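You operate a simulated robot arm through the tools that you are given. There is no shell and no other tool. Be economical: measure what you need, move in short steps, check, and stop when the job is done.

The job below is to be done with a simulated two-armed robot. You get a single attempt, and the scene is never put back.

Task
Carry the teal box to the red mat in both hands, unlock it and lift out the red tin.
Fine: stand it where the box stood; the green tin stays in, the lid open; leave the blue and yellow tins.

It is judged by the outcome, as a careful person would: the job done as asked, and still so three seconds after it is handed in. It fails if anything else is knocked over, pushed out of place, dropped, spilled or broken. A push-on lid holds only when it is set on centred and level and pressed home; a screw cap is set on level and turned clockwise until tight.

Robot
Two 7-joint arms with two-finger parallel grippers on one trunk, on a base that drives. Base frame: it is fixed to the floor where the robot stands at the start and does not move with it; the origin is under the middle of the robot, x ahead of it, y to its left, z up. Lengths are in cm, angles in rad, forces in N, time in s.
The left shoulder is at the start at [2, 17, 122.8], the right one opposite. Places, roughly: blue tin [125, -100, 75]; brass knob [40, 0, 90]; iron latch [50, -20, 90]; red mat [90, -40, 80]; teal box (45x21x11 cm) [60, 0, 80]; teal lid [60, 0, 90]; yellow tin [100, -75, 25]. Payload 3.8 kg a hand.
Tool frame (each hand has its own): the origin (TCP) lies between the finger pads and is the grasp point; the fingertips stand 3 cm ahead of it; z points along the fingers, y is the line along which they close. Largest opening 11 cm; finger width 2, thickness 1; the body of the gripper, 4.8 by 11.2 cm, starts 5.5 cm behind the TCP.
Orientation is that of the tool frame in the base frame, as a unit quaternion [w, x, y, z]. With the fingers straight down and closing along the base's y, the tool's x points along the base's -x, its y along +y and its z along -z.

Tools
- The arms move only by the tool play_rows. It takes "left_moves", "right_moves" or both (then of equal length, played together; a hand with none holds still); each is a list that holds one entry, the list of rows, each a list of 7 numbers: the finger opening in cm, from 0 to 11, then the shift along the base's x, y, z in cm, then the turn, a rotation vector about the base's x, y, z in rad. In form: [[[grip, dx, dy, dz, wx, wy, wz], ...]]. A call has 1 to 12 rows; each row is the pose to reach, as a shift and turn from the pose commanded when the call began. Rows are played at 5 a second. More than 5 cm and 0.15 rad between two rows, or a gripper value outside its range, and nothing of the call is played. Where a pose cannot be reached the arm comes as near as it can. A force on the tool above 90 N (or 10 N above the force at the start of the call, whichever is more), or a blocked arm, ends the call early, and 0.2 s more pass. Each finger travels about 7.2 cm/s and halts on what it meets, pressing with about 21 N; the grip force reading is that of the motor and also rises with nothing between the fingers. The clock runs only during rows and for 0.2 s after the last one: add rows that repeat a pose to give the fingers time. It gives the time, the measured TCP pose, the force on the tool (base axes), the opening and the grip force at its end, in the units of the frame above (readings bear some noise), with the torque about the TCP (base axes, N m) and any sound that the robot's microphone picked up.
- Cameras (640 x 400 px; columns grow to the right, rows downward): "scene" is now at [10.72, -0.88, 140.21]; the picture's right is [-0.23, -0.97, 0.00], its down [-0.42, 0.10, -0.90] and it looks along [0.88, -0.21, -0.43] (base axes); focal length 214 px, centre (320, 200). "left" rides on the left gripper at [7.2, -1.7, -10.3] in its tool frame; the picture's right is [0.23, 0.97, 0.00], its down [-0.76, 0.18, -0.62] and it looks along [-0.61, 0.14, 0.78] (tool axes); focal length 222 px, centre (320, 200). "right" rides on the right gripper at [7.2, 1.7, -10.3] in its tool frame; the picture's right is [-0.23, 0.97, 0.00], its down [-0.76, -0.18, -0.62] and it looks along [-0.61, -0.14, 0.78] (tool axes); focal length 222 px, centre (320, 200). There is no depth. A picture from a camera that has moved, and an enlarged one, comes with that camera's place and axes in the base frame and with its lens. The place of the scene camera against the robot may be out by one fixed shift of up to 2.5 cm in any direction.
- get_image(camera): a new picture of that camera. No time passes.
- slide_trunk(by): slides the trunk up (or, below 0, down) by that many cm; the arms and the scene camera ride with it, the base frame stays. It gives what a move gives, with no picture.
- drive_base(legs): drives the robot by 1 to 6 legs, each [ahead, turn to the left] in cm and rad, along the robot's own axes; the way and the turn of a leg run together, so that a leg with both is an arc; at most 150 cm and 3.142 rad a leg. The arms and the cameras ride along, it lands a little off, and it stops where it bumps. It gives what a move gives.
- pan_tilt(pan, tilt): turns the head with the scene camera to pan (to the left, within 1.396 rad either way) and tilt (down, from -0.506 to 1.204), counted from straight ahead of the robot. It gives what a move gives.
- inspect(camera, box): a new picture of the part [left, top, right, bottom] of that camera's present view, enlarged. No time passes.
- close_job(): hands the job in; it is judged then, once.

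Go step by step. Nothing tells you exact positions but the pictures and the camera data: compare them with the known pose of the tool, close in by small moves and look again before you grip or let go. The budget is 120 turns and 88 pictures, counting those below and the enlarged ones. Unless the task says otherwise, let go and move clear before handing in, and close with one line.

The tools are called as a command line: name --argument value ..., lists and objects as JSON in quotes. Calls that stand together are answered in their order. play_rows: Moves the arms, as the interface text tells. Its arguments: {"type":"object","properties":{"left_moves":{"type":"array"},"right_moves":{"type":"array"}},"required":[]} The other tools are called the same way: slide_trunk (by) slides the trunk up or down; drive_base (legs) drives the base; pan_tilt (pan, tilt) turns the head that bears the scene camera; get_image (camera) takes a picture; inspect (camera, box) takes an enlarged picture of a part of a camera's view; close_job () hands the job in.

At the start:

```text
time_s: 0.0
left_tool_pos: [50.01, 15.62, 133.97]
left_tcp_rot: [0.001, -0.001, 1.0, -0.001]
left_force: [-0.7, 0.5, 0.1]
left_wrist_torque: [-0.01, 0.02, -0.01]
left_opening: 11.0
left_grip_force: 0.1
right_tool_pos: [31.41, -16.8, 138.78]
right_tcp_rot: [-0.001, 0.0, 1.0, 0.0]
right_force: [0.3, -0.4, -0.1]
right_wrist_torque: [-0.03, -0.01, 0.04]
right_opening: 11.01
right_grip_force: 0.0
trunk travel left (down, up): [-32.5, 24.5]
robot x, y, heading: [0.03, 0.01, -0.005]
head pan, tilt: [-0.229, 0.44]
```

scene: 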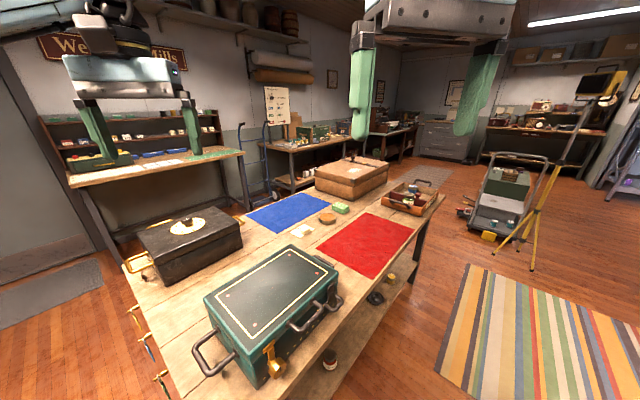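
right: 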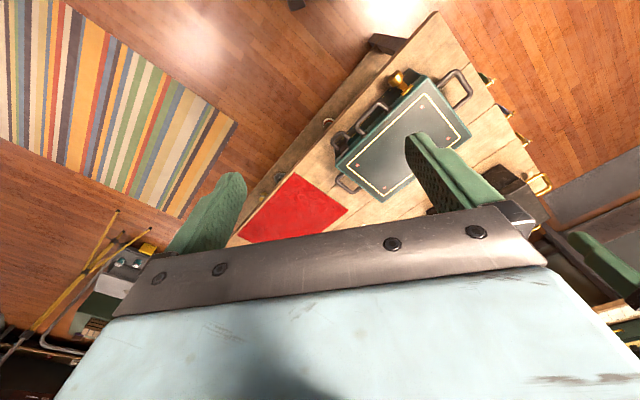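
left: 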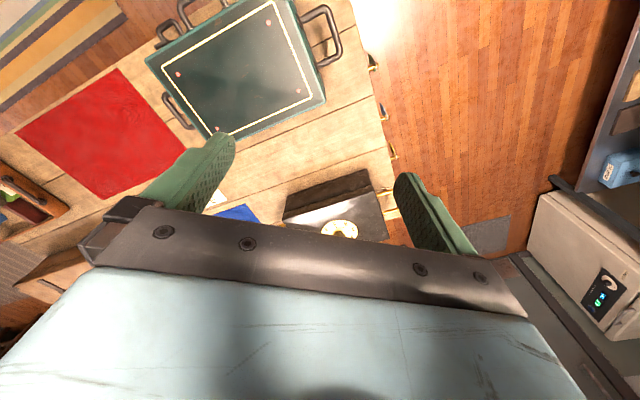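

The teal box sits on the near end of the bench, with a carry handle at each end and a brass knob and an iron latch on its near-right face. The red mat lies further along. I'll enlarge these parts first.

inspect --camera "scene" --box '[180, 220, 372, 400]'

inspect --camera "right" --box '[230, 20, 550, 240]'

inspect --camera "scene" --box '[300, 140, 580, 315]'

```text
2.22 times, centred on (276, 310) of scene
camera zoom: at [10.72, -0.88, 140.21], right [-0.23, -0.97, 0.0], down [-0.42, 0.1, -0.9], along [0.88, -0.21, -0.43], focal length 477 px, centre (418, -44)
```

zoom: 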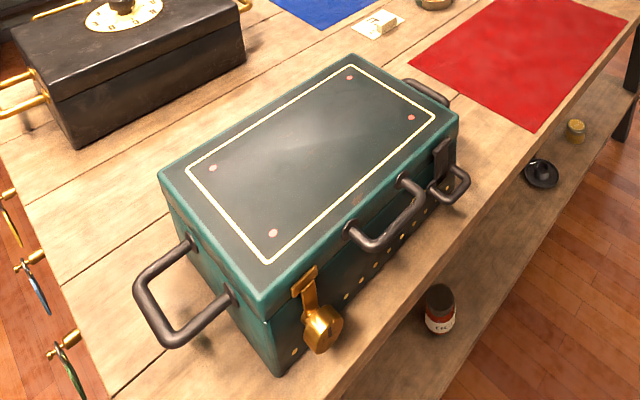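

```text
1.82 times, centred on (390, 130) of right
camera zoom: at [24.13, -15.13, 149.07], right [0.23, 0.97, 0.0], down [0.76, -0.18, 0.62], along [0.61, -0.14, -0.78], focal length 404 px, centre (193, 327)
```

zoom: 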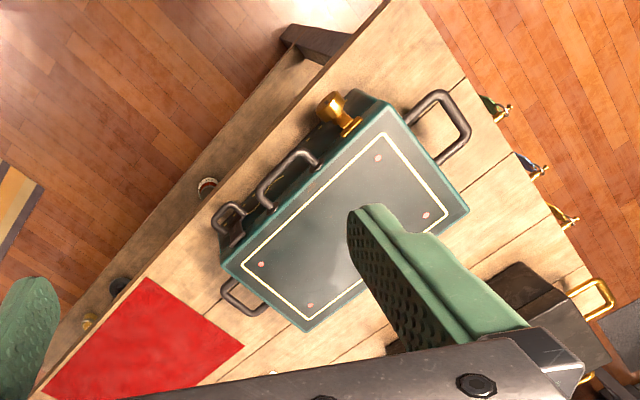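

```text
2.29 times, centred on (440, 228) of scene
camera zoom: at [10.72, -0.88, 140.21], right [-0.23, -0.97, 0.0], down [-0.42, 0.1, -0.9], along [0.88, -0.21, -0.43], focal length 490 px, centre (46, 137)
```

zoom: 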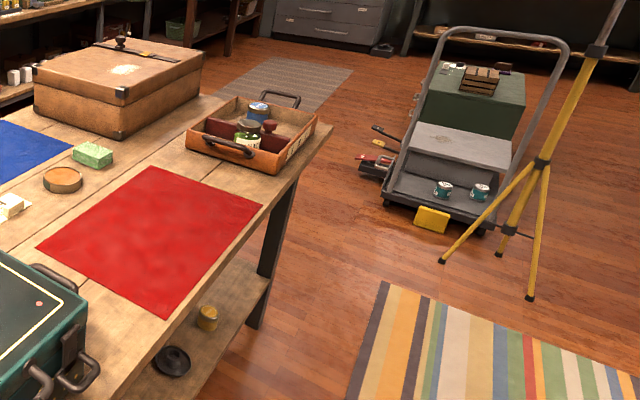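

The box's long side runs about -54° and its front faces me at about 36°. The mat is about 53 cm further along the bench. I'll test how low the left arm can reach from here, and turn the head down to see the near side.

play_rows --left_moves '[[[11, -2, 0, -4, 0, 0, 0], [11, -4, 0, -8, 0, 0, 0], [11, -6, 0, -12, 0, 0, 0], [11, -8, 0, -16, 0, 0, 0], [11, -10, 0, -20, 0, 0, 0], [11, -10, 0, -24, 0, 0, 0], [11, -10, 0, -24, 0, 0, 0]]]'

pan_tilt --pan 0.0 --tilt 0.9

get_image --camera "scene"

```text
time_s: 1.6
left_tool_pos: [40.07, 15.77, 110.13]
left_tcp_rot: [0.001, -0.001, 1.0, -0.001]
left_force: [0.6, -0.3, 0.3]
left_wrist_torque: [0.0, 0.02, 0.01]
left_opening: 11.02
left_grip_force: 0.0
right_tool_pos: [31.44, -16.87, 138.72]
right_tcp_rot: [0.0, 0.001, 1.0, 0.0]
right_force: [-0.8, -0.6, 0.2]
right_wrist_torque: [-0.03, -0.01, -0.03]
right_opening: 11.02
right_grip_force: 0.0
trunk travel left (down, up): [-32.5, 24.5]
robot x, y, heading: [0.03, -0.2, -0.001]
head pan, tilt: [-0.229, 0.44]
```

```text
time_s: 2.5
left_tool_pos: [40.04, 15.77, 110.14]
left_tcp_rot: [0.001, 0.0, 1.0, -0.001]
left_force: [-0.1, -0.8, 0.1]
left_wrist_torque: [0.01, -0.03, 0.01]
left_opening: 11.02
left_grip_force: 0.0
right_tool_pos: [31.42, -16.91, 138.73]
right_tcp_rot: [0.0, 0.0, 1.0, 0.0]
right_force: [-1.0, -0.8, 0.1]
right_wrist_torque: [-0.01, 0.0, -0.01]
right_opening: 11.01
right_grip_force: 0.1
trunk travel left (down, up): [-32.5, 24.5]
robot x, y, heading: [-0.45, 0.24, 0.007]
head pan, tilt: [0.0, 0.901]
```

```text
81 pictures are left
camera scene: at [9.3, 1.2, 136.29], right [0.0, -1.0, 0.0], down [-0.78, 0.0, -0.62], along [0.62, 0.0, -0.78], focal length 214 px, centre (320, 200)
```

scene: 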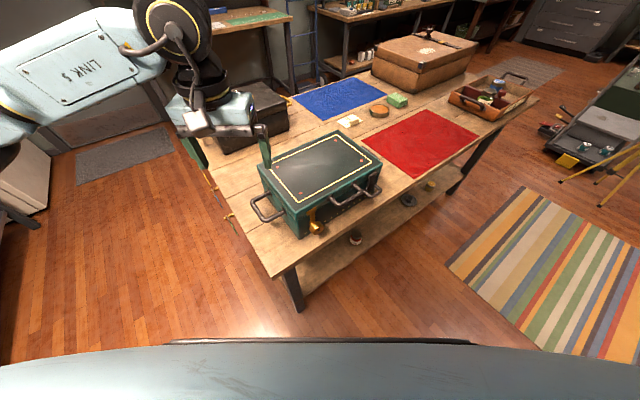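

The bench edge is about 31 cm from my axis and the box centre about 48 cm. I'll go round so that I face the box's front squarely, still clear of the bench.

drive_base --legs '[[0, -0.934], [34, 0], [0, 1.571]]'

get_image --camera "scene"

```text
time_s: 10.8
left_tool_pos: [44.33, 8.57, 110.22]
left_tcp_rot: [0.002, -0.298, 0.955, -0.001]
left_force: [-0.6, 0.7, -0.1]
left_wrist_torque: [-0.02, 0.01, 0.01]
left_opening: 11.02
left_grip_force: 0.1
right_tool_pos: [55.89, -23.23, 138.62]
right_tcp_rot: [0.0, -0.296, 0.955, 0.0]
right_force: [-0.9, -0.1, -0.6]
right_wrist_torque: [0.0, 0.01, 0.0]
right_opening: 11.02
right_grip_force: 0.0
trunk travel left (down, up): [-32.5, 24.5]
robot x, y, heading: [19.89, -27.11, 0.603]
head pan, tilt: [0.0, 0.901]
```

```text
80 pictures are left
camera scene: at [27.88, -20.41, 136.28], right [0.57, -0.82, 0.0], down [-0.65, -0.44, -0.62], along [0.51, 0.35, -0.78], focal length 214 px, centre (320, 200)
```

scene: 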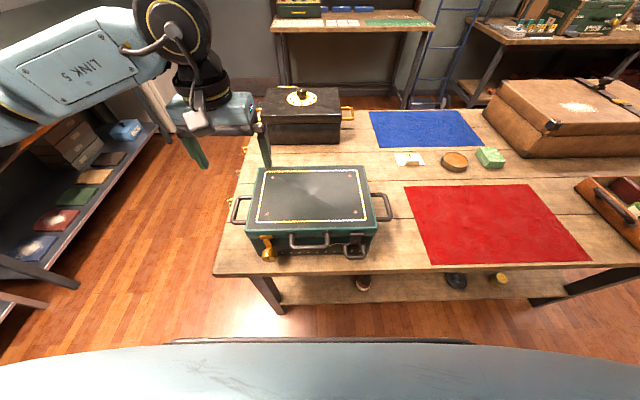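

I now face the box squarely, with its centre about 46 cm ahead and 3 cm to my left. I'll test the left hand's reach above the left handle before driving in.

play_rows --left_moves '[[[11, -0.8, 3.5, -3, 0, 0, 0], [11, -1.6, 7, -6, 0, 0, 0], [11, -2.4, 10.5, -8, 0, 0, 0], [11, -2.4, 10.5, -11, 0, 0, 0], [11, -2.4, 10.5, -11, 0, 0, 0]]]'

get_image --camera "left"

get_image --camera "scene"

```text
time_s: 12.0
left_tool_pos: [42.08, 19.13, 99.21]
left_tcp_rot: [0.001, -0.297, 0.955, -0.001]
left_force: [0.3, -0.4, 0.0]
left_wrist_torque: [0.0, 0.07, -0.02]
left_opening: 10.98
left_grip_force: 0.1
right_tool_pos: [55.74, -23.26, 138.65]
right_tcp_rot: [0.0, -0.296, 0.955, 0.0]
right_force: [-0.3, 0.0, -0.6]
right_wrist_torque: [0.0, -0.01, -0.01]
right_opening: 11.01
right_grip_force: 0.1
trunk travel left (down, up): [-32.5, 24.5]
robot x, y, heading: [20.19, -26.94, 0.597]
head pan, tilt: [0.0, 0.901]
```

```text
79 pictures are left
camera left: at [37.1, 13.76, 109.42], right [-0.74, 0.67, 0.0], down [0.52, 0.58, 0.62], along [0.42, 0.46, -0.78], focal length 222 px, centre (320, 200)
```

left: 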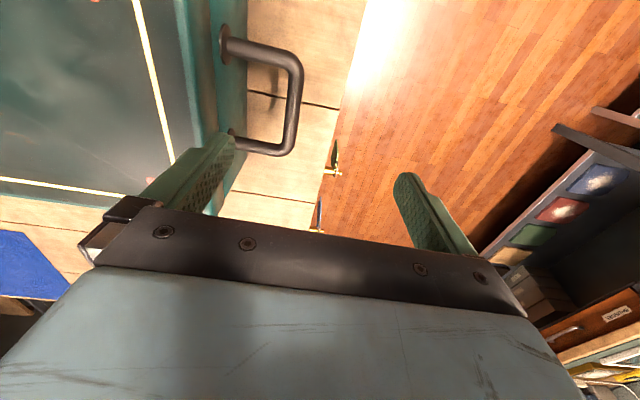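

```text
78 pictures are left
camera scene: at [27.87, -20.42, 136.29], right [0.57, -0.82, 0.0], down [-0.65, -0.44, -0.62], along [0.51, 0.35, -0.78], focal length 214 px, centre (320, 200)
```

scene: 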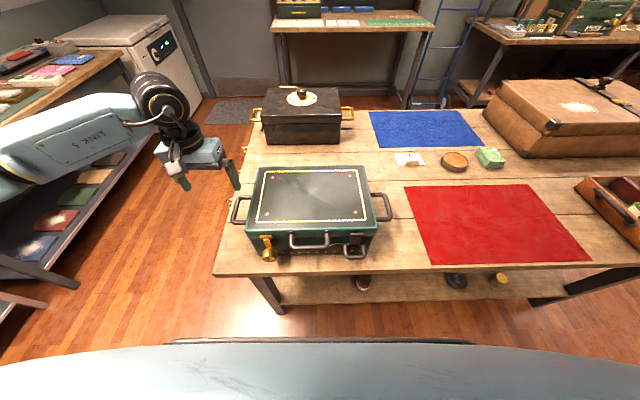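

From the left camera, the left handle bar is about 3 cm to the robot's right of the TCP and slightly nearer. I'll move the left hand over it and bring the right hand over the right handle, still above both.

play_rows --left_moves '[[[9, 0.7, -1.5, 0, 0, 0, 0], [7, 1.3, -2.9, 0, 0, 0, 0], [6, 1.3, -2.9, -2, 0, 0, 0], [6, 1.3, -2.9, -4, 0, 0, 0], [6, 1.3, -2.9, -4, 0, 0, 0], [6, 1.3, -2.9, -4, 0, 0, 0], [6, 1.3, -2.9, -4, 0, 0, 0], [6, 1.3, -2.9, -4, 0, 0, 0]]]' --right_moves '[[[11, 1.5, 0.6, -4, 0, 0, 0], [11, 3, 1.1, -8, 0, 0, 0], [11, 4.6, 1.7, -12, 0, 0, 0], [10, 6.2, 2.3, -16, 0, 0, 0], [9, 7.7, 2.9, -20, 0, 0, 0], [8, 9.2, 3.5, -24, 0, 0, 0], [7, 10.8, 4, -28, 0, 0, 0], [6, 10.8, 4, -28.6, 0, 0, 0]]]'

get_image --camera "left"

get_image --camera "right"

```text
time_s: 13.8
left_tool_pos: [43.3, 16.11, 95.18]
left_tcp_rot: [0.001, -0.297, 0.955, -0.001]
left_force: [0.2, -0.6, 0.7]
left_wrist_torque: [-0.03, 0.0, 0.02]
left_opening: 6.0
left_grip_force: 0.1
right_tool_pos: [66.51, -19.2, 110.11]
right_tcp_rot: [0.0, -0.295, 0.955, -0.001]
right_force: [-0.6, 0.2, 0.2]
right_wrist_torque: [0.04, 0.01, 0.0]
right_opening: 6.01
right_grip_force: 0.0
trunk travel left (down, up): [-32.5, 24.5]
robot x, y, heading: [20.51, -27.29, 0.602]
head pan, tilt: [0.0, 0.901]
```

```text
77 pictures are left
camera left: at [38.35, 10.72, 105.41], right [-0.74, 0.67, 0.0], down [0.53, 0.58, 0.62], along [0.42, 0.46, -0.78], focal length 222 px, centre (320, 200)
```

left: 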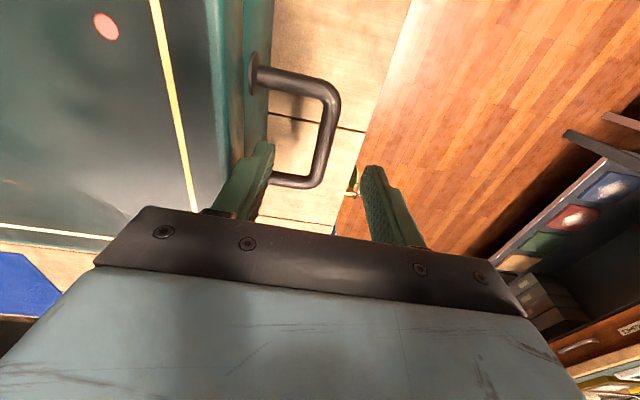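

```text
76 pictures are left
camera right: at [59.58, -21.88, 120.43], right [-0.36, 0.93, 0.0], down [0.73, 0.28, 0.62], along [0.58, 0.23, -0.78], focal length 222 px, centre (320, 200)
```

right: 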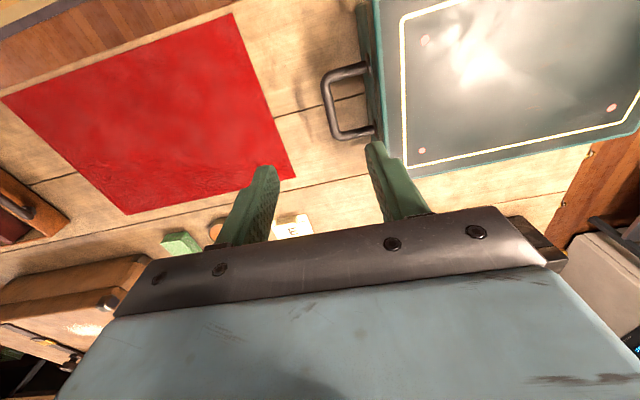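

By triangulation the left bar is at about (43.0, 16.7, 88.0), with the box turned 0.63 rad. The right bar is at about (67.7, -16.9). I'll lower the right hand nearer, centre the left and check both.

play_rows --left_moves '[[[6, -0.3, 0.6, 0, 0, 0, 0.03], [6, -0.3, 0.6, 0, 0, 0, 0.03], [6, -0.3, 0.6, 0, 0, 0, 0.03], [6, -0.3, 0.6, 0, 0, 0, 0.03], [6, -0.3, 0.6, 0, 0, 0, 0.03]]]' --right_moves '[[[6, 1.2, 2.3, 0, 0, 0, 0.03], [6, 1.2, 2.3, -4, 0, 0, 0.03], [6, 1.2, 2.3, -8, 0, 0, 0.03], [6, 1.2, 2.3, -12, 0, 0, 0.03], [6, 1.2, 2.3, -15, 0, 0, 0.03]]]'

get_image --camera "right"

get_image --camera "scene"

```text
time_s: 15.0
left_tool_pos: [42.99, 16.78, 95.19]
left_tcp_rot: [0.001, -0.312, 0.95, 0.0]
left_force: [0.1, 0.4, -0.3]
left_wrist_torque: [0.03, 0.0, -0.01]
left_opening: 5.98
left_grip_force: 0.0
right_tool_pos: [67.81, -17.03, 95.08]
right_tcp_rot: [-0.001, -0.31, 0.951, 0.0]
right_force: [0.0, 0.1, 0.2]
right_wrist_torque: [0.0, 0.0, -0.04]
right_opening: 6.01
right_grip_force: 0.0
trunk travel left (down, up): [-32.5, 24.5]
robot x, y, heading: [20.62, -27.0, 0.594]
head pan, tilt: [0.0, 0.901]
```

```text
75 pictures are left
camera right: at [60.9, -19.86, 105.47], right [-0.39, 0.92, 0.0], down [0.72, 0.31, 0.62], along [0.57, 0.24, -0.78], focal length 222 px, centre (320, 200)
```

right: 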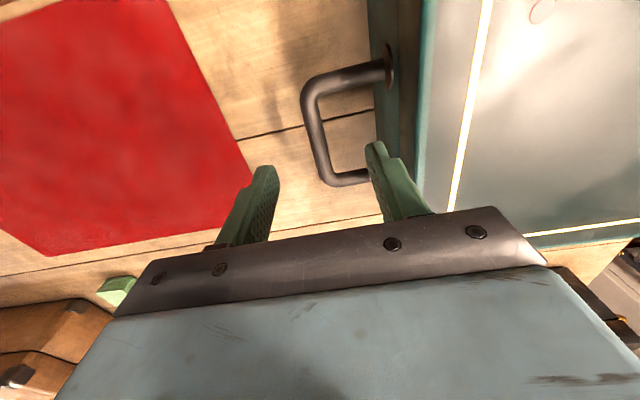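

```text
74 pictures are left
camera scene: at [27.9, -20.41, 136.28], right [0.57, -0.82, 0.0], down [-0.65, -0.44, -0.62], along [0.51, 0.35, -0.78], focal length 214 px, centre (320, 200)
```

scene: 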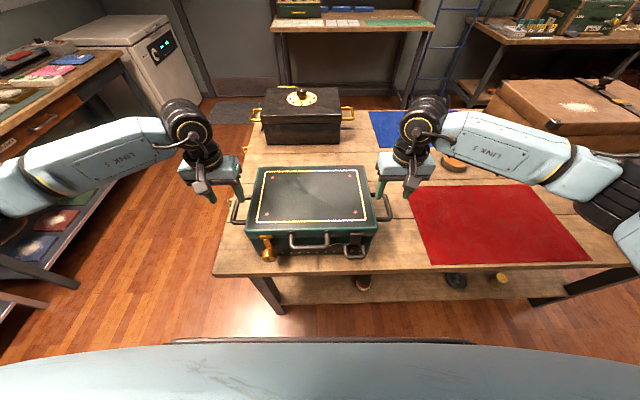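

Both hands sit over their bars within a few millimetres. I'll lower both to bar height and close.

play_rows --left_moves '[[[6, 0, 0, -3, 0, 0, 0], [6, 0, 0, -6, 0, 0, 0], [6, 0, 0, -7.5, 0, 0, 0], [6, 0, 0, -7.5, 0, 0, 0]]]' --right_moves '[[[6, -0.1, -0.2, -3, 0, 0, 0], [6, -0.1, -0.2, -6, 0, 0, 0], [6, -0.1, -0.2, -7.5, 0, 0, 0], [6, -0.1, -0.2, -7.5, 0, 0, 0]]]'

get_image --camera "left"

get_image --camera "right"

```text
time_s: 16.0
left_tool_pos: [43.07, 16.94, 87.66]
left_tcp_rot: [0.0, -0.311, 0.95, -0.001]
left_force: [0.1, 0.0, 0.2]
left_wrist_torque: [0.0, 0.01, 0.01]
left_opening: 6.02
left_grip_force: 0.1
right_tool_pos: [67.65, -17.2, 87.58]
right_tcp_rot: [0.0, -0.311, 0.95, 0.0]
right_force: [0.0, -0.1, -0.1]
right_wrist_torque: [0.02, -0.01, -0.02]
right_opening: 6.0
right_grip_force: 0.0
trunk travel left (down, up): [-32.5, 24.5]
robot x, y, heading: [20.06, -26.88, 0.6]
head pan, tilt: [0.0, 0.901]
```

```text
73 pictures are left
camera left: at [38.21, 11.21, 97.82], right [-0.76, 0.65, 0.0], down [0.51, 0.59, 0.62], along [0.41, 0.47, -0.78], focal length 222 px, centre (320, 200)
```

left: 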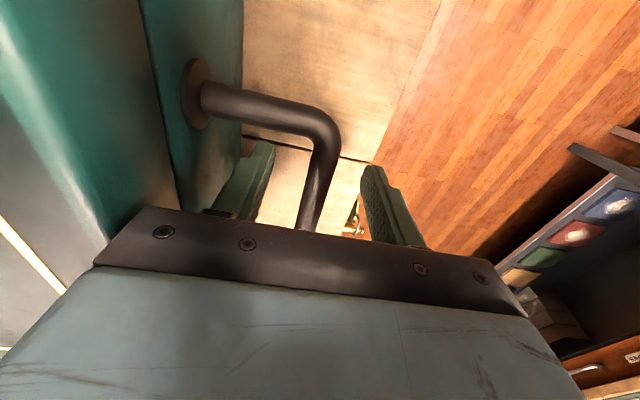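

```text
72 pictures are left
camera right: at [60.78, -20.01, 97.91], right [-0.39, 0.92, 0.0], down [0.72, 0.31, 0.62], along [0.57, 0.24, -0.78], focal length 222 px, centre (320, 200)
```

right: 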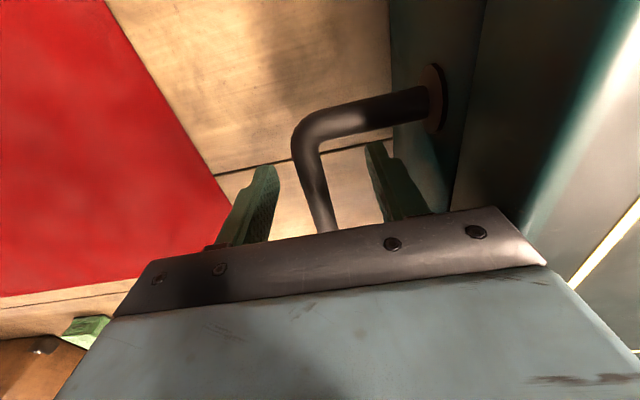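

Both bars are between their fingers. Closing now.

play_rows --left_moves '[[[3, 0, 0, 0, 0, 0, 0], [0, 0, 0, 0, 0, 0, 0], [0, 0, 0, 0, 0, 0, 0], [0, 0, 0, 0, 0, 0, 0], [0, 0, 0, 0, 0, 0, 0]]]' --right_moves '[[[3, 0, 0, 0, 0, 0, 0], [0, 0, 0, 0, 0, 0, 0], [0, 0, 0, 0, 0, 0, 0], [0, 0, 0, 0, 0, 0, 0], [0, 0, 0, 0, 0, 0, 0]]]'

play_rows --left_moves '[[[0, 0, 0, 1, 0, 0, 0], [0, 0, 0, 2, 0, 0, 0], [0, 0, 0, 3, 0, 0, 0], [0, 0, 0, 3, 0, 0, 0]]]' --right_moves '[[[0, 0, 0, 1, 0, 0, 0], [0, 0, 0, 2, 0, 0, 0], [0, 0, 0, 3, 0, 0, 0], [0, 0, 0, 3, 0, 0, 0]]]'

get_image --camera "scene"

```text
time_s: 17.2
left_tool_pos: [43.08, 16.87, 87.64]
left_tcp_rot: [0.001, -0.311, 0.951, -0.001]
left_force: [7.9, -11.8, 0.4]
left_wrist_torque: [-0.02, 0.09, -0.46]
left_opening: 1.38
left_grip_force: 21.0
right_tool_pos: [67.59, -17.16, 87.57]
right_tcp_rot: [-0.001, -0.312, 0.95, 0.002]
right_force: [-4.9, 5.6, 0.5]
right_wrist_torque: [0.09, -0.14, 0.39]
right_opening: 1.37
right_grip_force: 20.9
trunk travel left (down, up): [-32.5, 24.5]
robot x, y, heading: [20.45, -27.05, 0.601]
head pan, tilt: [0.0, 0.901]
```

```text
time_s: 18.2
left_tool_pos: [43.19, 16.88, 90.59]
left_tcp_rot: [0.0, -0.311, 0.951, -0.001]
left_force: [10.3, -14.4, -6.4]
left_wrist_torque: [0.06, 0.02, -0.42]
left_opening: 1.38
left_grip_force: 20.4
right_tool_pos: [67.59, -17.11, 90.57]
right_tcp_rot: [0.0, -0.311, 0.95, 0.001]
right_force: [-9.0, 14.2, -6.0]
right_wrist_torque: [-0.02, -0.05, 0.35]
right_opening: 1.36
right_grip_force: 21.1
trunk travel left (down, up): [-32.5, 24.5]
robot x, y, heading: [20.16, -26.96, 0.603]
head pan, tilt: [0.0, 0.901]
```

```text
71 pictures are left
camera scene: at [27.97, -20.36, 136.27], right [0.57, -0.82, 0.0], down [-0.65, -0.44, -0.62], along [0.51, 0.35, -0.78], focal length 214 px, centre (320, 200)
```

scene: 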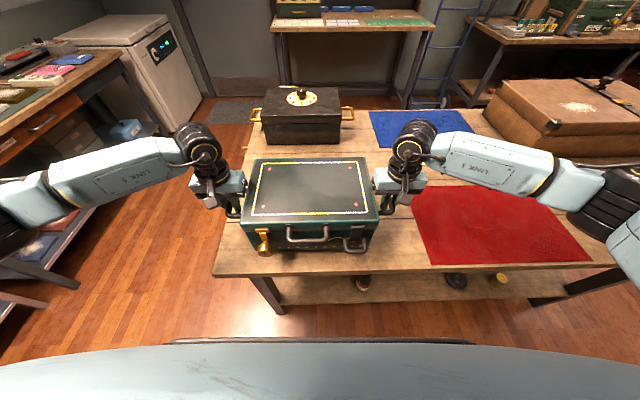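

The box is up, about 0.6 kg on each hand, and level. The mat centre triangulates to about (86.7, -42.7) on a bench top at z≈80.5, which is a pure 53 cm shift along the bench. I'll raise the trunk first.

slide_trunk --by 9

drive_base --legs '[[-25, 0], [0, -1.54]]'

get_image --camera "scene"

```text
time_s: 19.5
left_tool_pos: [43.17, 16.98, 99.51]
left_tcp_rot: [0.0, -0.311, 0.951, -0.001]
left_force: [12.5, -17.9, -7.3]
left_wrist_torque: [0.03, -0.04, -0.41]
left_opening: 1.41
left_grip_force: 21.3
right_tool_pos: [67.58, -17.09, 99.54]
right_tcp_rot: [0.0, -0.311, 0.951, 0.001]
right_force: [-12.4, 17.2, -6.7]
right_wrist_torque: [-0.04, -0.07, 0.31]
right_opening: 1.39
right_grip_force: 20.4
trunk travel left (down, up): [-41.5, 15.5]
robot x, y, heading: [20.67, -27.13, 0.604]
head pan, tilt: [0.0, 0.901]
```

```text
time_s: 25.1
left_tool_pos: [44.0, -63.07, 99.57]
left_tcp_rot: [-0.001, 0.443, 0.897, -0.001]
left_force: [-17.5, -13.7, -6.3]
left_wrist_torque: [-0.03, -0.04, -0.46]
left_opening: 1.41
left_grip_force: 20.7
right_tool_pos: [10.59, -88.3, 99.55]
right_tcp_rot: [0.001, 0.442, 0.897, 0.001]
right_force: [18.1, 13.2, -6.0]
right_wrist_torque: [-0.05, -0.01, 0.31]
right_opening: 1.38
right_grip_force: 21.0
trunk travel left (down, up): [-41.5, 15.5]
robot x, y, heading: [-0.49, -41.45, -0.946]
head pan, tilt: [0.0, 0.901]
```

```text
70 pictures are left
camera scene: at [4.88, -47.98, 145.27], right [-0.81, -0.58, 0.0], down [-0.46, 0.64, -0.62], along [0.36, -0.5, -0.78], focal length 214 px, centre (320, 200)
```

scene: 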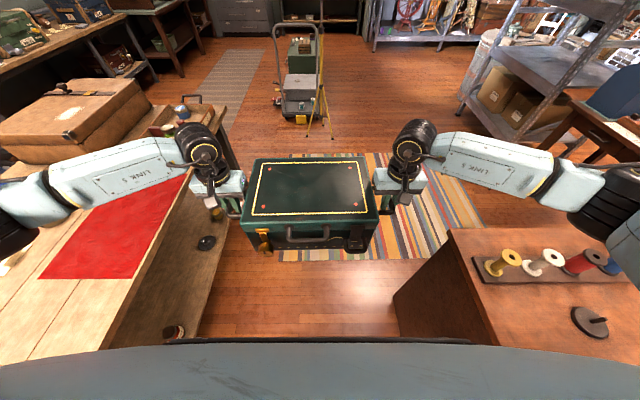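

A wooden desk with spools stands on my right, its corner about 46 cm to the side, and the bench is on my left. I'll raise a little more, then veer slightly left so the base stays clear of both.

slide_trunk --by 9

drive_base --legs '[[0, 0.22], [54, 0]]'

get_image --camera "scene"

```text
time_s: 26.3
left_tool_pos: [44.07, -63.08, 108.54]
left_tcp_rot: [-0.001, 0.442, 0.897, 0.0]
left_force: [-1.6, -1.5, -6.5]
left_wrist_torque: [0.0, -0.01, -0.43]
left_opening: 1.4
left_grip_force: 21.3
right_tool_pos: [10.81, -88.34, 108.5]
right_tcp_rot: [0.0, 0.442, 0.897, 0.0]
right_force: [2.4, 2.5, -6.3]
right_wrist_torque: [0.0, -0.02, 0.39]
right_opening: 1.38
right_grip_force: 21.0
trunk travel left (down, up): [-50.5, 6.5]
robot x, y, heading: [-0.64, -41.25, -0.947]
head pan, tilt: [0.0, 0.901]
```

```text
time_s: 30.2
left_tool_pos: [88.03, -88.35, 108.6]
left_tcp_rot: [-0.001, 0.338, 0.941, -0.001]
left_force: [-3.9, -3.6, -6.3]
left_wrist_torque: [0.02, -0.02, -0.46]
left_opening: 1.4
left_grip_force: 20.8
right_tool_pos: [61.13, -120.37, 108.48]
right_tcp_rot: [0.0, 0.339, 0.941, 0.001]
right_force: [2.1, 2.4, -5.8]
right_wrist_torque: [-0.05, -0.01, 0.35]
right_opening: 1.36
right_grip_force: 21.1
trunk travel left (down, up): [-50.5, 6.5]
robot x, y, heading: [39.88, -77.17, -0.725]
head pan, tilt: [0.0, 0.901]
```

```text
69 pictures are left
camera scene: at [46.73, -82.12, 154.27], right [-0.66, -0.75, 0.0], down [-0.59, 0.52, -0.62], along [0.47, -0.41, -0.78], focal length 214 px, centre (320, 200)
```

scene: 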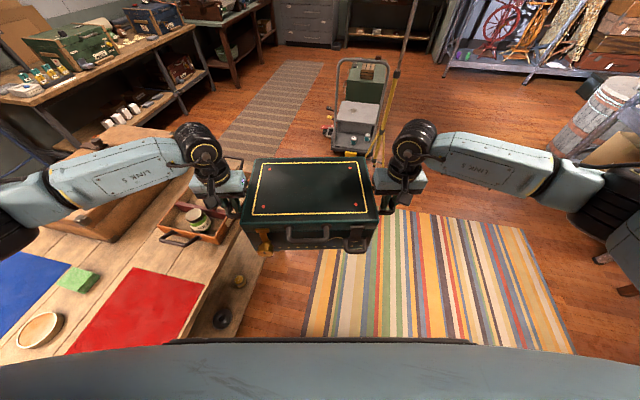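

The way is clear. Next I turn back to face the bench over the mat.

drive_base --legs '[[0, 1.355]]'

get_image --camera "scene"

```text
time_s: 34.0
left_tool_pos: [60.49, -31.91, 108.59]
left_tcp_rot: [0.0, -0.333, 0.943, 0.0]
left_force: [0.3, -0.7, -5.7]
left_wrist_torque: [0.01, -0.04, -0.45]
left_opening: 1.41
left_grip_force: 21.0
right_tool_pos: [86.55, -64.64, 108.57]
right_tcp_rot: [-0.001, -0.333, 0.943, 0.001]
right_force: [-1.0, 0.7, -6.6]
right_wrist_torque: [-0.01, -0.01, 0.37]
right_opening: 1.38
right_grip_force: 20.8
trunk travel left (down, up): [-50.5, 6.5]
robot x, y, heading: [39.71, -77.06, 0.647]
head pan, tilt: [0.0, 0.901]
```

```text
68 pictures are left
camera scene: at [47.15, -69.77, 154.27], right [0.6, -0.8, 0.0], down [-0.63, -0.47, -0.62], along [0.5, 0.37, -0.78], focal length 214 px, centre (320, 200)
```

scene: 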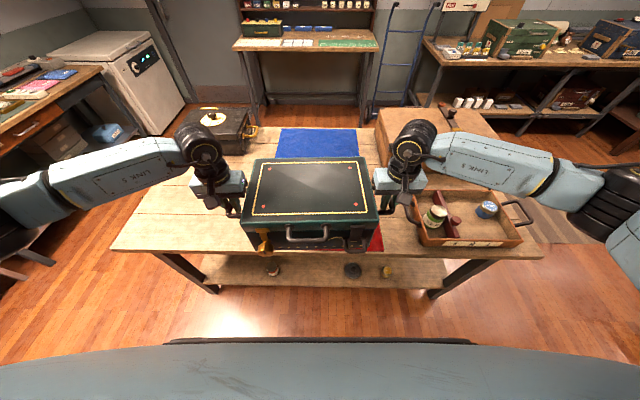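

The box is about 14 cm short of the mat and 3.5 cm left of it. Small correction turns and a forward leg come next.

drive_base --legs '[[0, -0.08], [14, 0], [0, 0.036]]'

get_image --camera "right"

get_image --camera "left"

get_image --camera "scene"

```text
time_s: 36.2
left_tool_pos: [73.82, -25.49, 108.67]
left_tcp_rot: [0.002, -0.313, 0.95, -0.001]
left_force: [0.2, -0.3, -5.6]
left_wrist_torque: [0.01, 0.05, -0.45]
left_opening: 1.38
left_grip_force: 20.7
right_tool_pos: [98.57, -59.25, 108.67]
right_tcp_rot: [0.0, -0.313, 0.95, 0.001]
right_force: [-1.4, 0.2, -6.4]
right_wrist_torque: [0.03, -0.11, 0.29]
right_opening: 1.35
right_grip_force: 20.7
trunk travel left (down, up): [-50.5, 6.5]
robot x, y, heading: [51.14, -69.47, 0.609]
head pan, tilt: [0.0, 0.901]
```

```text
67 pictures are left
camera right: at [91.7, -62.13, 118.95], right [-0.4, 0.92, 0.0], down [0.72, 0.31, 0.62], along [0.57, 0.25, -0.78], focal length 222 px, centre (320, 200)
```

right: 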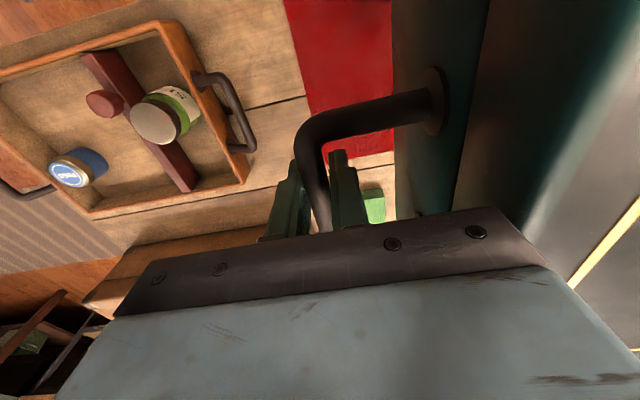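

```text
66 pictures are left
camera left: at [69.09, -31.14, 118.84], right [-0.76, 0.65, 0.0], down [0.5, 0.6, 0.62], along [0.41, 0.47, -0.78], focal length 222 px, centre (320, 200)
```

left: 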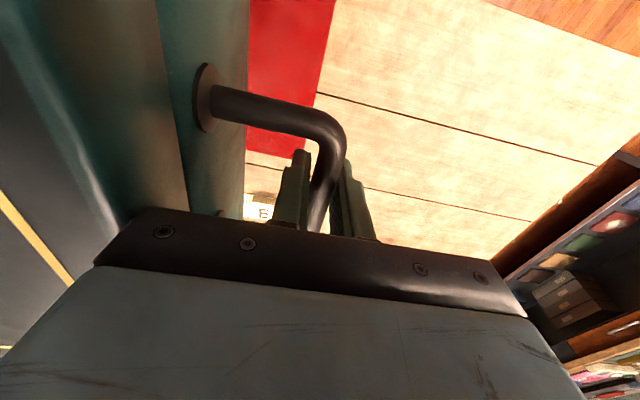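

```text
65 pictures are left
camera scene: at [58.89, -62.79, 154.28], right [0.57, -0.82, 0.0], down [-0.64, -0.45, -0.62], along [0.51, 0.35, -0.78], focal length 214 px, centre (320, 200)
```

scene: 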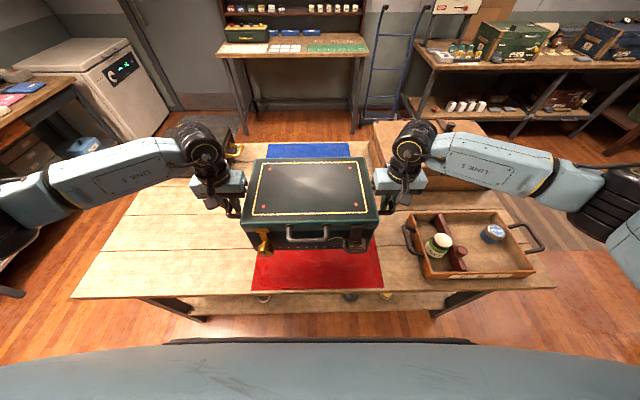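

The box is about 1.7 cm left of the mat's centre and otherwise lined up. I'll shift right with both hands, then lower the trunk to just above the mat.

play_rows --left_moves '[[[0, 0.5, -0.7, 0, 0, 0, 0], [0, 1.0, -1.4, 0, 0, 0, 0], [0, 1.0, -1.4, 0, 0, 0, 0]]]' --right_moves '[[[0, 0.5, -0.7, 0, 0, 0, 0], [0, 1.0, -1.4, 0, 0, 0, 0], [0, 1.0, -1.4, 0, 0, 0, 0]]]'

slide_trunk --by -18

get_image --camera "scene"

get_image --camera "right"

```text
time_s: 37.0
left_tool_pos: [74.94, -26.8, 108.61]
left_tcp_rot: [0.0, -0.314, 0.949, 0.0]
left_force: [-4.7, 6.1, -6.2]
left_wrist_torque: [-0.02, 0.0, -0.44]
left_opening: 1.39
left_grip_force: 20.9
right_tool_pos: [99.63, -60.6, 108.44]
right_tcp_rot: [-0.001, -0.313, 0.95, 0.0]
right_force: [4.1, -5.2, -6.0]
right_wrist_torque: [0.05, -0.03, 0.4]
right_opening: 1.37
right_grip_force: 20.4
trunk travel left (down, up): [-50.5, 6.5]
robot x, y, heading: [50.91, -69.69, 0.608]
head pan, tilt: [0.0, 0.901]
```

```text
time_s: 39.0
left_tool_pos: [74.86, -26.9, 90.63]
left_tcp_rot: [0.001, -0.314, 0.949, 0.0]
left_force: [-11.4, 14.8, -6.1]
left_wrist_torque: [0.01, -0.05, -0.42]
left_opening: 1.39
left_grip_force: 21.3
right_tool_pos: [99.6, -60.54, 90.52]
right_tcp_rot: [-0.001, -0.313, 0.95, -0.001]
right_force: [11.9, -15.4, -6.9]
right_wrist_torque: [0.04, -0.01, 0.36]
right_opening: 1.39
right_grip_force: 21.1
trunk travel left (down, up): [-32.5, 24.5]
robot x, y, heading: [51.69, -69.56, 0.603]
head pan, tilt: [0.0, 0.901]
```

```text
64 pictures are left
camera scene: at [58.97, -62.72, 136.28], right [0.57, -0.82, 0.0], down [-0.64, -0.45, -0.62], along [0.51, 0.35, -0.78], focal length 214 px, centre (320, 200)
```

scene: 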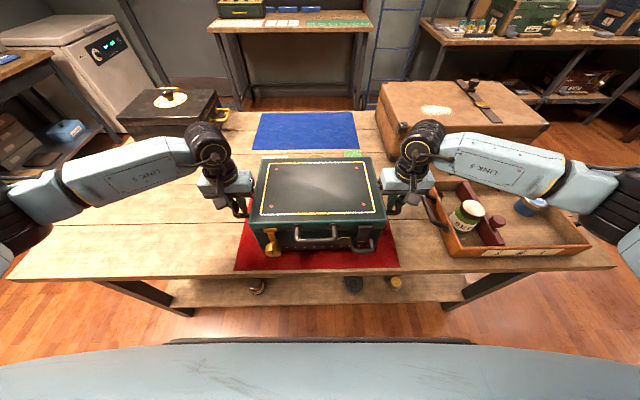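

```text
63 pictures are left
camera right: at [92.78, -63.44, 100.86], right [-0.4, 0.92, 0.0], down [0.72, 0.31, 0.62], along [0.57, 0.25, -0.78], focal length 222 px, centre (320, 200)
```

right: 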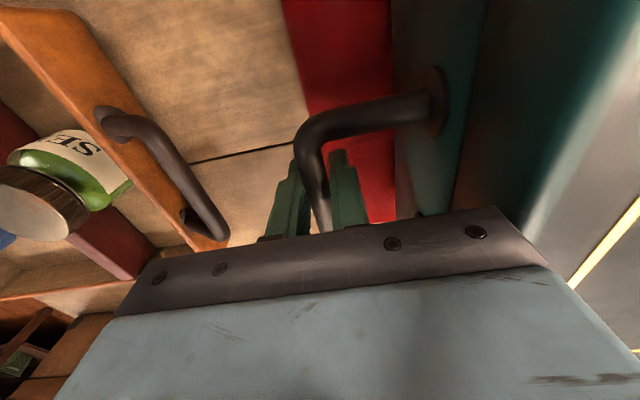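

The box is centred over the mat with margin all round. Lowering the last 3 cm.

play_rows --left_moves '[[[0, 0, 0, -1, 0, 0, 0], [0, 0, 0, -2, 0, 0, 0], [0, 0, 0, -2.6, 0, 0, 0], [0, 0, 0, -2.9, 0, 0, 0], [0, 0, 0, -2.9, 0, 0, 0]]]' --right_moves '[[[0, 0, 0, -1, 0, 0, 0], [0, 0, 0, -2, 0, 0, 0], [0, 0, 0, -2.6, 0, 0, 0], [0, 0, 0, -2.9, 0, 0, 0], [0, 0, 0, -2.9, 0, 0, 0]]]'

```text
time_s: 40.2
left_tool_pos: [74.82, -26.84, 87.69]
left_tcp_rot: [0.001, -0.314, 0.95, 0.001]
left_force: [-10.9, 18.6, 2.3]
left_wrist_torque: [-0.34, 0.52, -0.44]
left_opening: 1.37
left_grip_force: 21.1
right_tool_pos: [99.61, -60.42, 87.64]
right_tcp_rot: [0.0, -0.314, 0.949, 0.0]
right_force: [13.3, -16.8, 3.7]
right_wrist_torque: [-0.39, 0.52, 0.39]
right_opening: 1.42
right_grip_force: 21.2
trunk travel left (down, up): [-32.5, 24.5]
robot x, y, heading: [51.54, -69.41, 0.604]
head pan, tilt: [0.0, 0.901]
```

It is resting on the mat. I'll release both hands and raise them.

play_rows --left_moves '[[[2.5, 0, 0, 0, 0, 0, 0], [4, 0, 0, 0, 0, 0, 0], [5.5, 0, 0, 0, 0, 0, 0], [6, 0, 0, 0, 0, 0, 0], [6, 0, 0, 4, 0, 0, 0], [6, 0, 0, 8, 0, 0, 0], [6, 0, 0, 12, 0, 0, 0], [6, 0, 0, 12, 0, 0, 0]]]' --right_moves '[[[2.5, 0, 0, 0, 0, 0, 0], [4, 0, 0, 0, 0, 0, 0], [5.5, 0, 0, 0, 0, 0, 0], [6, 0, 0, 0, 0, 0, 0], [6, 0, 0, 4, 0, 0, 0], [6, 0, 0, 8, 0, 0, 0], [6, 0, 0, 12, 0, 0, 0], [6, 0, 0, 12, 0, 0, 0]]]'

inspect --camera "scene" --box '[220, 140, 420, 290]'

get_image --camera "right"

```text
time_s: 42.0
left_tool_pos: [74.92, -27.11, 99.72]
left_tcp_rot: [0.0, -0.314, 0.949, -0.001]
left_force: [0.3, -0.5, -0.1]
left_wrist_torque: [0.01, 0.0, 0.0]
left_opening: 6.0
left_grip_force: 0.1
right_tool_pos: [99.68, -60.53, 99.57]
right_tcp_rot: [-0.001, -0.314, 0.949, 0.001]
right_force: [0.2, 0.3, -0.3]
right_wrist_torque: [-0.01, 0.0, -0.01]
right_opening: 6.02
right_grip_force: 0.1
trunk travel left (down, up): [-32.5, 24.5]
robot x, y, heading: [51.15, -69.38, 0.606]
head pan, tilt: [0.0, 0.901]
```

```text
2.67 times, centred on (320, 215) of scene
camera zoom: at [58.93, -62.75, 136.28], right [0.57, -0.82, 0.0], down [-0.64, -0.45, -0.62], along [0.51, 0.35, -0.78], focal length 572 px, centre (320, 160)
```

zoom: 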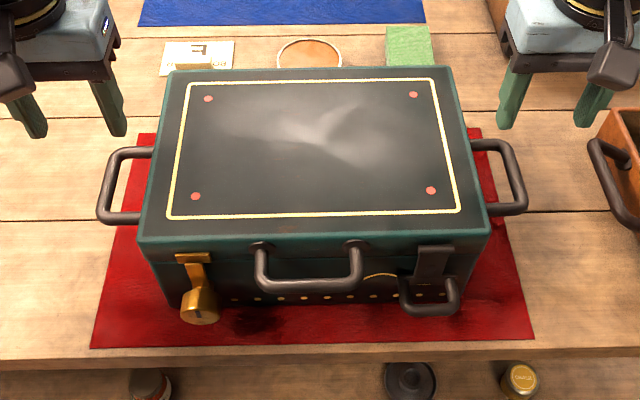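

```text
61 pictures are left
camera right: at [92.72, -63.47, 109.94], right [-0.4, 0.92, 0.0], down [0.72, 0.31, 0.62], along [0.57, 0.25, -0.78], focal length 222 px, centre (320, 200)
```

right: 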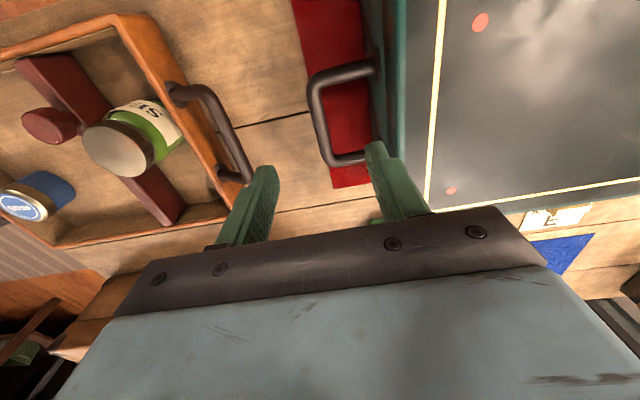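

The box sits on the mat with margin on all sides. The front carries a brass knob hasp on the left, a lid handle in the middle and an iron latch on the right. I'll back off and tilt the right hand so its camera sees the front face.

play_rows --left_moves '[[[6, 0, 0, 4, 0, 0, 0], [6, 0, 0, 8, 0, 0, 0]]]' --right_moves '[[[6, 0, 0, 4, 0, 0, 0], [6, 0, 0, 8, 0, 0, 0]]]'

drive_base --legs '[[-30, 0]]'

play_rows --right_moves '[[[6, 0, 0, -2, 0.077, -0.105, 0], [6, 0, 0, -4, 0.154, -0.21, 0], [6, -1, 1.4, -6, 0.231, -0.315, 0], [6, -2, 2.8, -8, 0.308, -0.42, 0], [6, -3, 4.2, -10, 0.385, -0.525, 0], [6, -4, 5.6, -12, 0.462, -0.63, 0], [6, -4, 5.6, -13, 0.462, -0.63, 0]]]'

get_image --camera "right"

get_image --camera "scene"

```text
time_s: 42.6
left_tool_pos: [74.67, -26.89, 107.78]
left_tcp_rot: [0.0, -0.313, 0.95, 0.0]
left_force: [0.1, 0.0, 0.5]
left_wrist_torque: [-0.01, -0.01, 0.02]
left_opening: 6.0
left_grip_force: 0.0
right_tool_pos: [99.57, -60.64, 107.68]
right_tcp_rot: [0.0, -0.314, 0.949, 0.0]
right_force: [0.4, -0.4, 0.6]
right_wrist_torque: [0.0, 0.0, -0.01]
right_opening: 5.98
right_grip_force: 0.1
trunk travel left (down, up): [-32.5, 24.5]
robot x, y, heading: [51.16, -68.98, 0.608]
head pan, tilt: [0.0, 0.901]
```

```text
time_s: 44.6
left_tool_pos: [50.47, -43.77, 107.76]
left_tcp_rot: [0.001, -0.314, 0.95, -0.001]
left_force: [0.3, -0.2, -0.6]
left_wrist_torque: [0.02, -0.01, 0.02]
left_opening: 6.01
left_grip_force: 0.1
right_tool_pos: [75.36, -77.47, 107.63]
right_tcp_rot: [-0.001, -0.314, 0.949, 0.001]
right_force: [-0.1, 0.3, 0.2]
right_wrist_torque: [0.03, -0.03, -0.01]
right_opening: 5.99
right_grip_force: 0.0
trunk travel left (down, up): [-32.5, 24.5]
robot x, y, heading: [27.21, -86.88, 0.606]
head pan, tilt: [0.0, 0.901]
```

```text
time_s: 46.2
left_tool_pos: [50.53, -43.8, 107.8]
left_tcp_rot: [0.0, -0.314, 0.949, 0.0]
left_force: [-0.5, -0.1, -0.2]
left_wrist_torque: [-0.02, -0.01, 0.0]
left_opening: 6.0
left_grip_force: 0.0
right_tool_pos: [71.3, -71.82, 94.59]
right_tcp_rot: [0.363, -0.29, 0.878, 0.118]
right_force: [0.6, 0.0, -0.1]
right_wrist_torque: [0.01, 0.01, -0.05]
right_opening: 5.99
right_grip_force: 0.0
trunk travel left (down, up): [-32.5, 24.5]
robot x, y, heading: [27.01, -86.12, 0.605]
head pan, tilt: [0.0, 0.901]
```

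```text
60 pictures are left
camera right: at [60.3, -77.74, 96.94], right [-0.45, 0.88, 0.16], down [0.19, -0.08, 0.98], along [0.87, 0.47, -0.13], focal length 222 px, centre (320, 200)
```

right: 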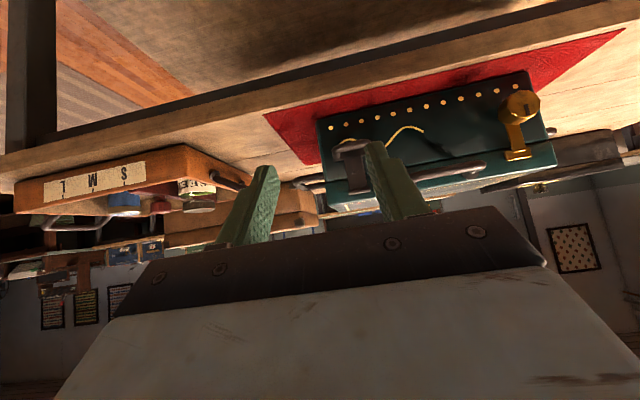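

```text
59 pictures are left
camera scene: at [34.68, -79.62, 136.28], right [0.57, -0.82, 0.0], down [-0.64, -0.45, -0.62], along [0.51, 0.35, -0.78], focal length 214 px, centre (320, 200)
```

scene: 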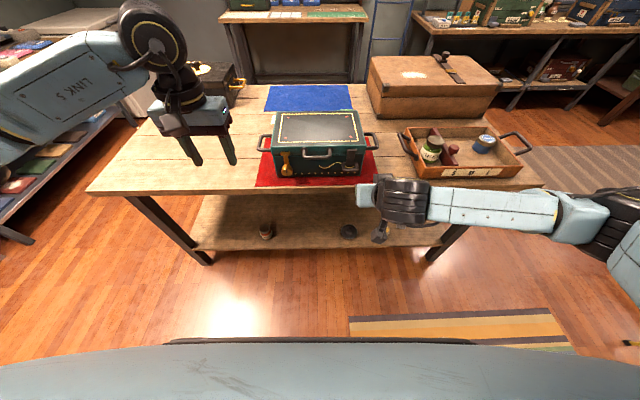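

The upside-down view shows the front well. I'll enlarge it.

inspect --camera "right" --box '[310, 60, 570, 220]'

inspect --camera "scene" --box '[260, 105, 380, 190]'

```text
2.46 times, centred on (440, 140) of right
camera zoom: at [60.3, -77.74, 96.94], right [-0.45, 0.88, 0.16], down [0.19, -0.08, 0.98], along [0.87, 0.47, -0.13], focal length 547 px, centre (25, 348)
```

zoom: 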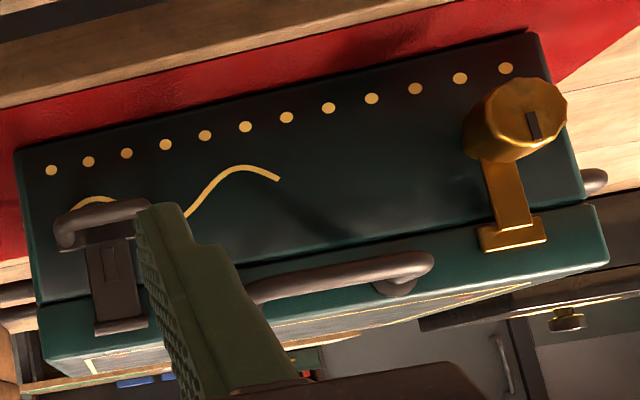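

```text
4.71 times, centred on (320, 148) of scene
camera zoom: at [34.68, -79.62, 136.28], right [0.57, -0.82, 0.0], down [-0.64, -0.45, -0.62], along [0.51, 0.35, -0.78], focal length 1009 px, centre (320, 447)
```

zoom: 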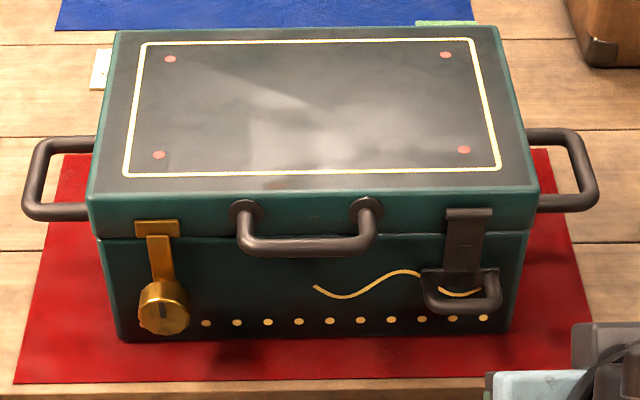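

The brass knob is on a hasp, its face at about (a 76, b 31, z 86) in bench coordinates, and the iron latch hangs from the lid on the right. I'll turn the left hand to point straight at the knob, stopping about 7 cm short.

play_rows --left_moves '[[[6, 1.16, -0.28, -1.78, 0.0775, -0.1055, 0], [6, 2.32, -0.57, -3.57, 0.155, -0.211, 0], [6, 3.48, -0.85, -5.35, 0.2325, -0.3165, 0], [6, 4.63, -1.13, -7.13, 0.31, -0.422, 0], [6, 5.8, -1.42, -8.9, 0.3875, -0.5275, 0], [6, 6.95, -1.7, -10.7, 0.465, -0.633, 0], [6, 8.1, -1.98, -12.5, 0.5425, -0.7385, 0], [6, 9.27, -2.27, -14.3, 0.62, -0.844, 0], [6, 10.4, -2.55, -16.05, 0.6975, -0.9495, 0], [6, 11.6, -2.83, -17.8, 0.775, -1.055, 0], [6, 12.7, -3.1, -19.6, 0.8525, -1.1605, 0], [6, 13.9, -3.4, -21.4, 0.93, -1.266, 0]]]'

get_image --camera "left"

get_image --camera "scene"

```text
time_s: 48.8
left_tool_pos: [68.67, -56.48, 95.54]
left_tcp_rot: [0.652, -0.246, 0.678, 0.234]
left_force: [-0.2, -0.8, 0.7]
left_wrist_torque: [-0.01, 0.02, -0.02]
left_opening: 6.01
left_grip_force: 0.0
left hand out of reach, approached as far as the arm can: row 7, 8, 9, 10, 11, 12
right_tool_pos: [71.37, -71.84, 94.67]
right_tcp_rot: [0.362, -0.29, 0.878, 0.118]
right_force: [-0.7, 0.2, -0.3]
right_wrist_torque: [0.04, 0.01, 0.03]
right_opening: 6.0
right_grip_force: 0.1
trunk travel left (down, up): [-32.5, 24.5]
robot x, y, heading: [27.14, -86.29, 0.607]
head pan, tilt: [0.0, 0.901]
```

```text
56 pictures are left
camera left: at [61.64, -64.61, 88.5], right [-0.63, 0.74, -0.23], down [-0.57, -0.24, 0.78], along [0.53, 0.62, 0.58], focal length 222 px, centre (320, 200)
```

left: 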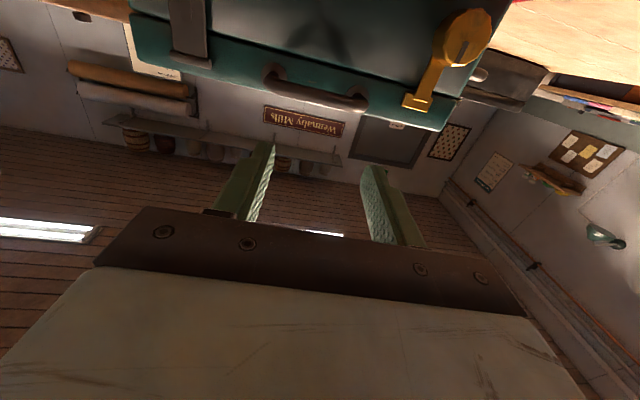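

```text
55 pictures are left
camera scene: at [34.69, -79.71, 136.29], right [0.57, -0.82, 0.0], down [-0.64, -0.45, -0.62], along [0.51, 0.36, -0.78], focal length 214 px, centre (320, 200)
```

scene: 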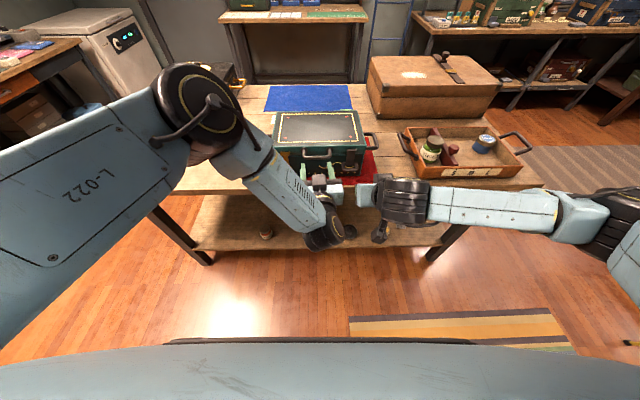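

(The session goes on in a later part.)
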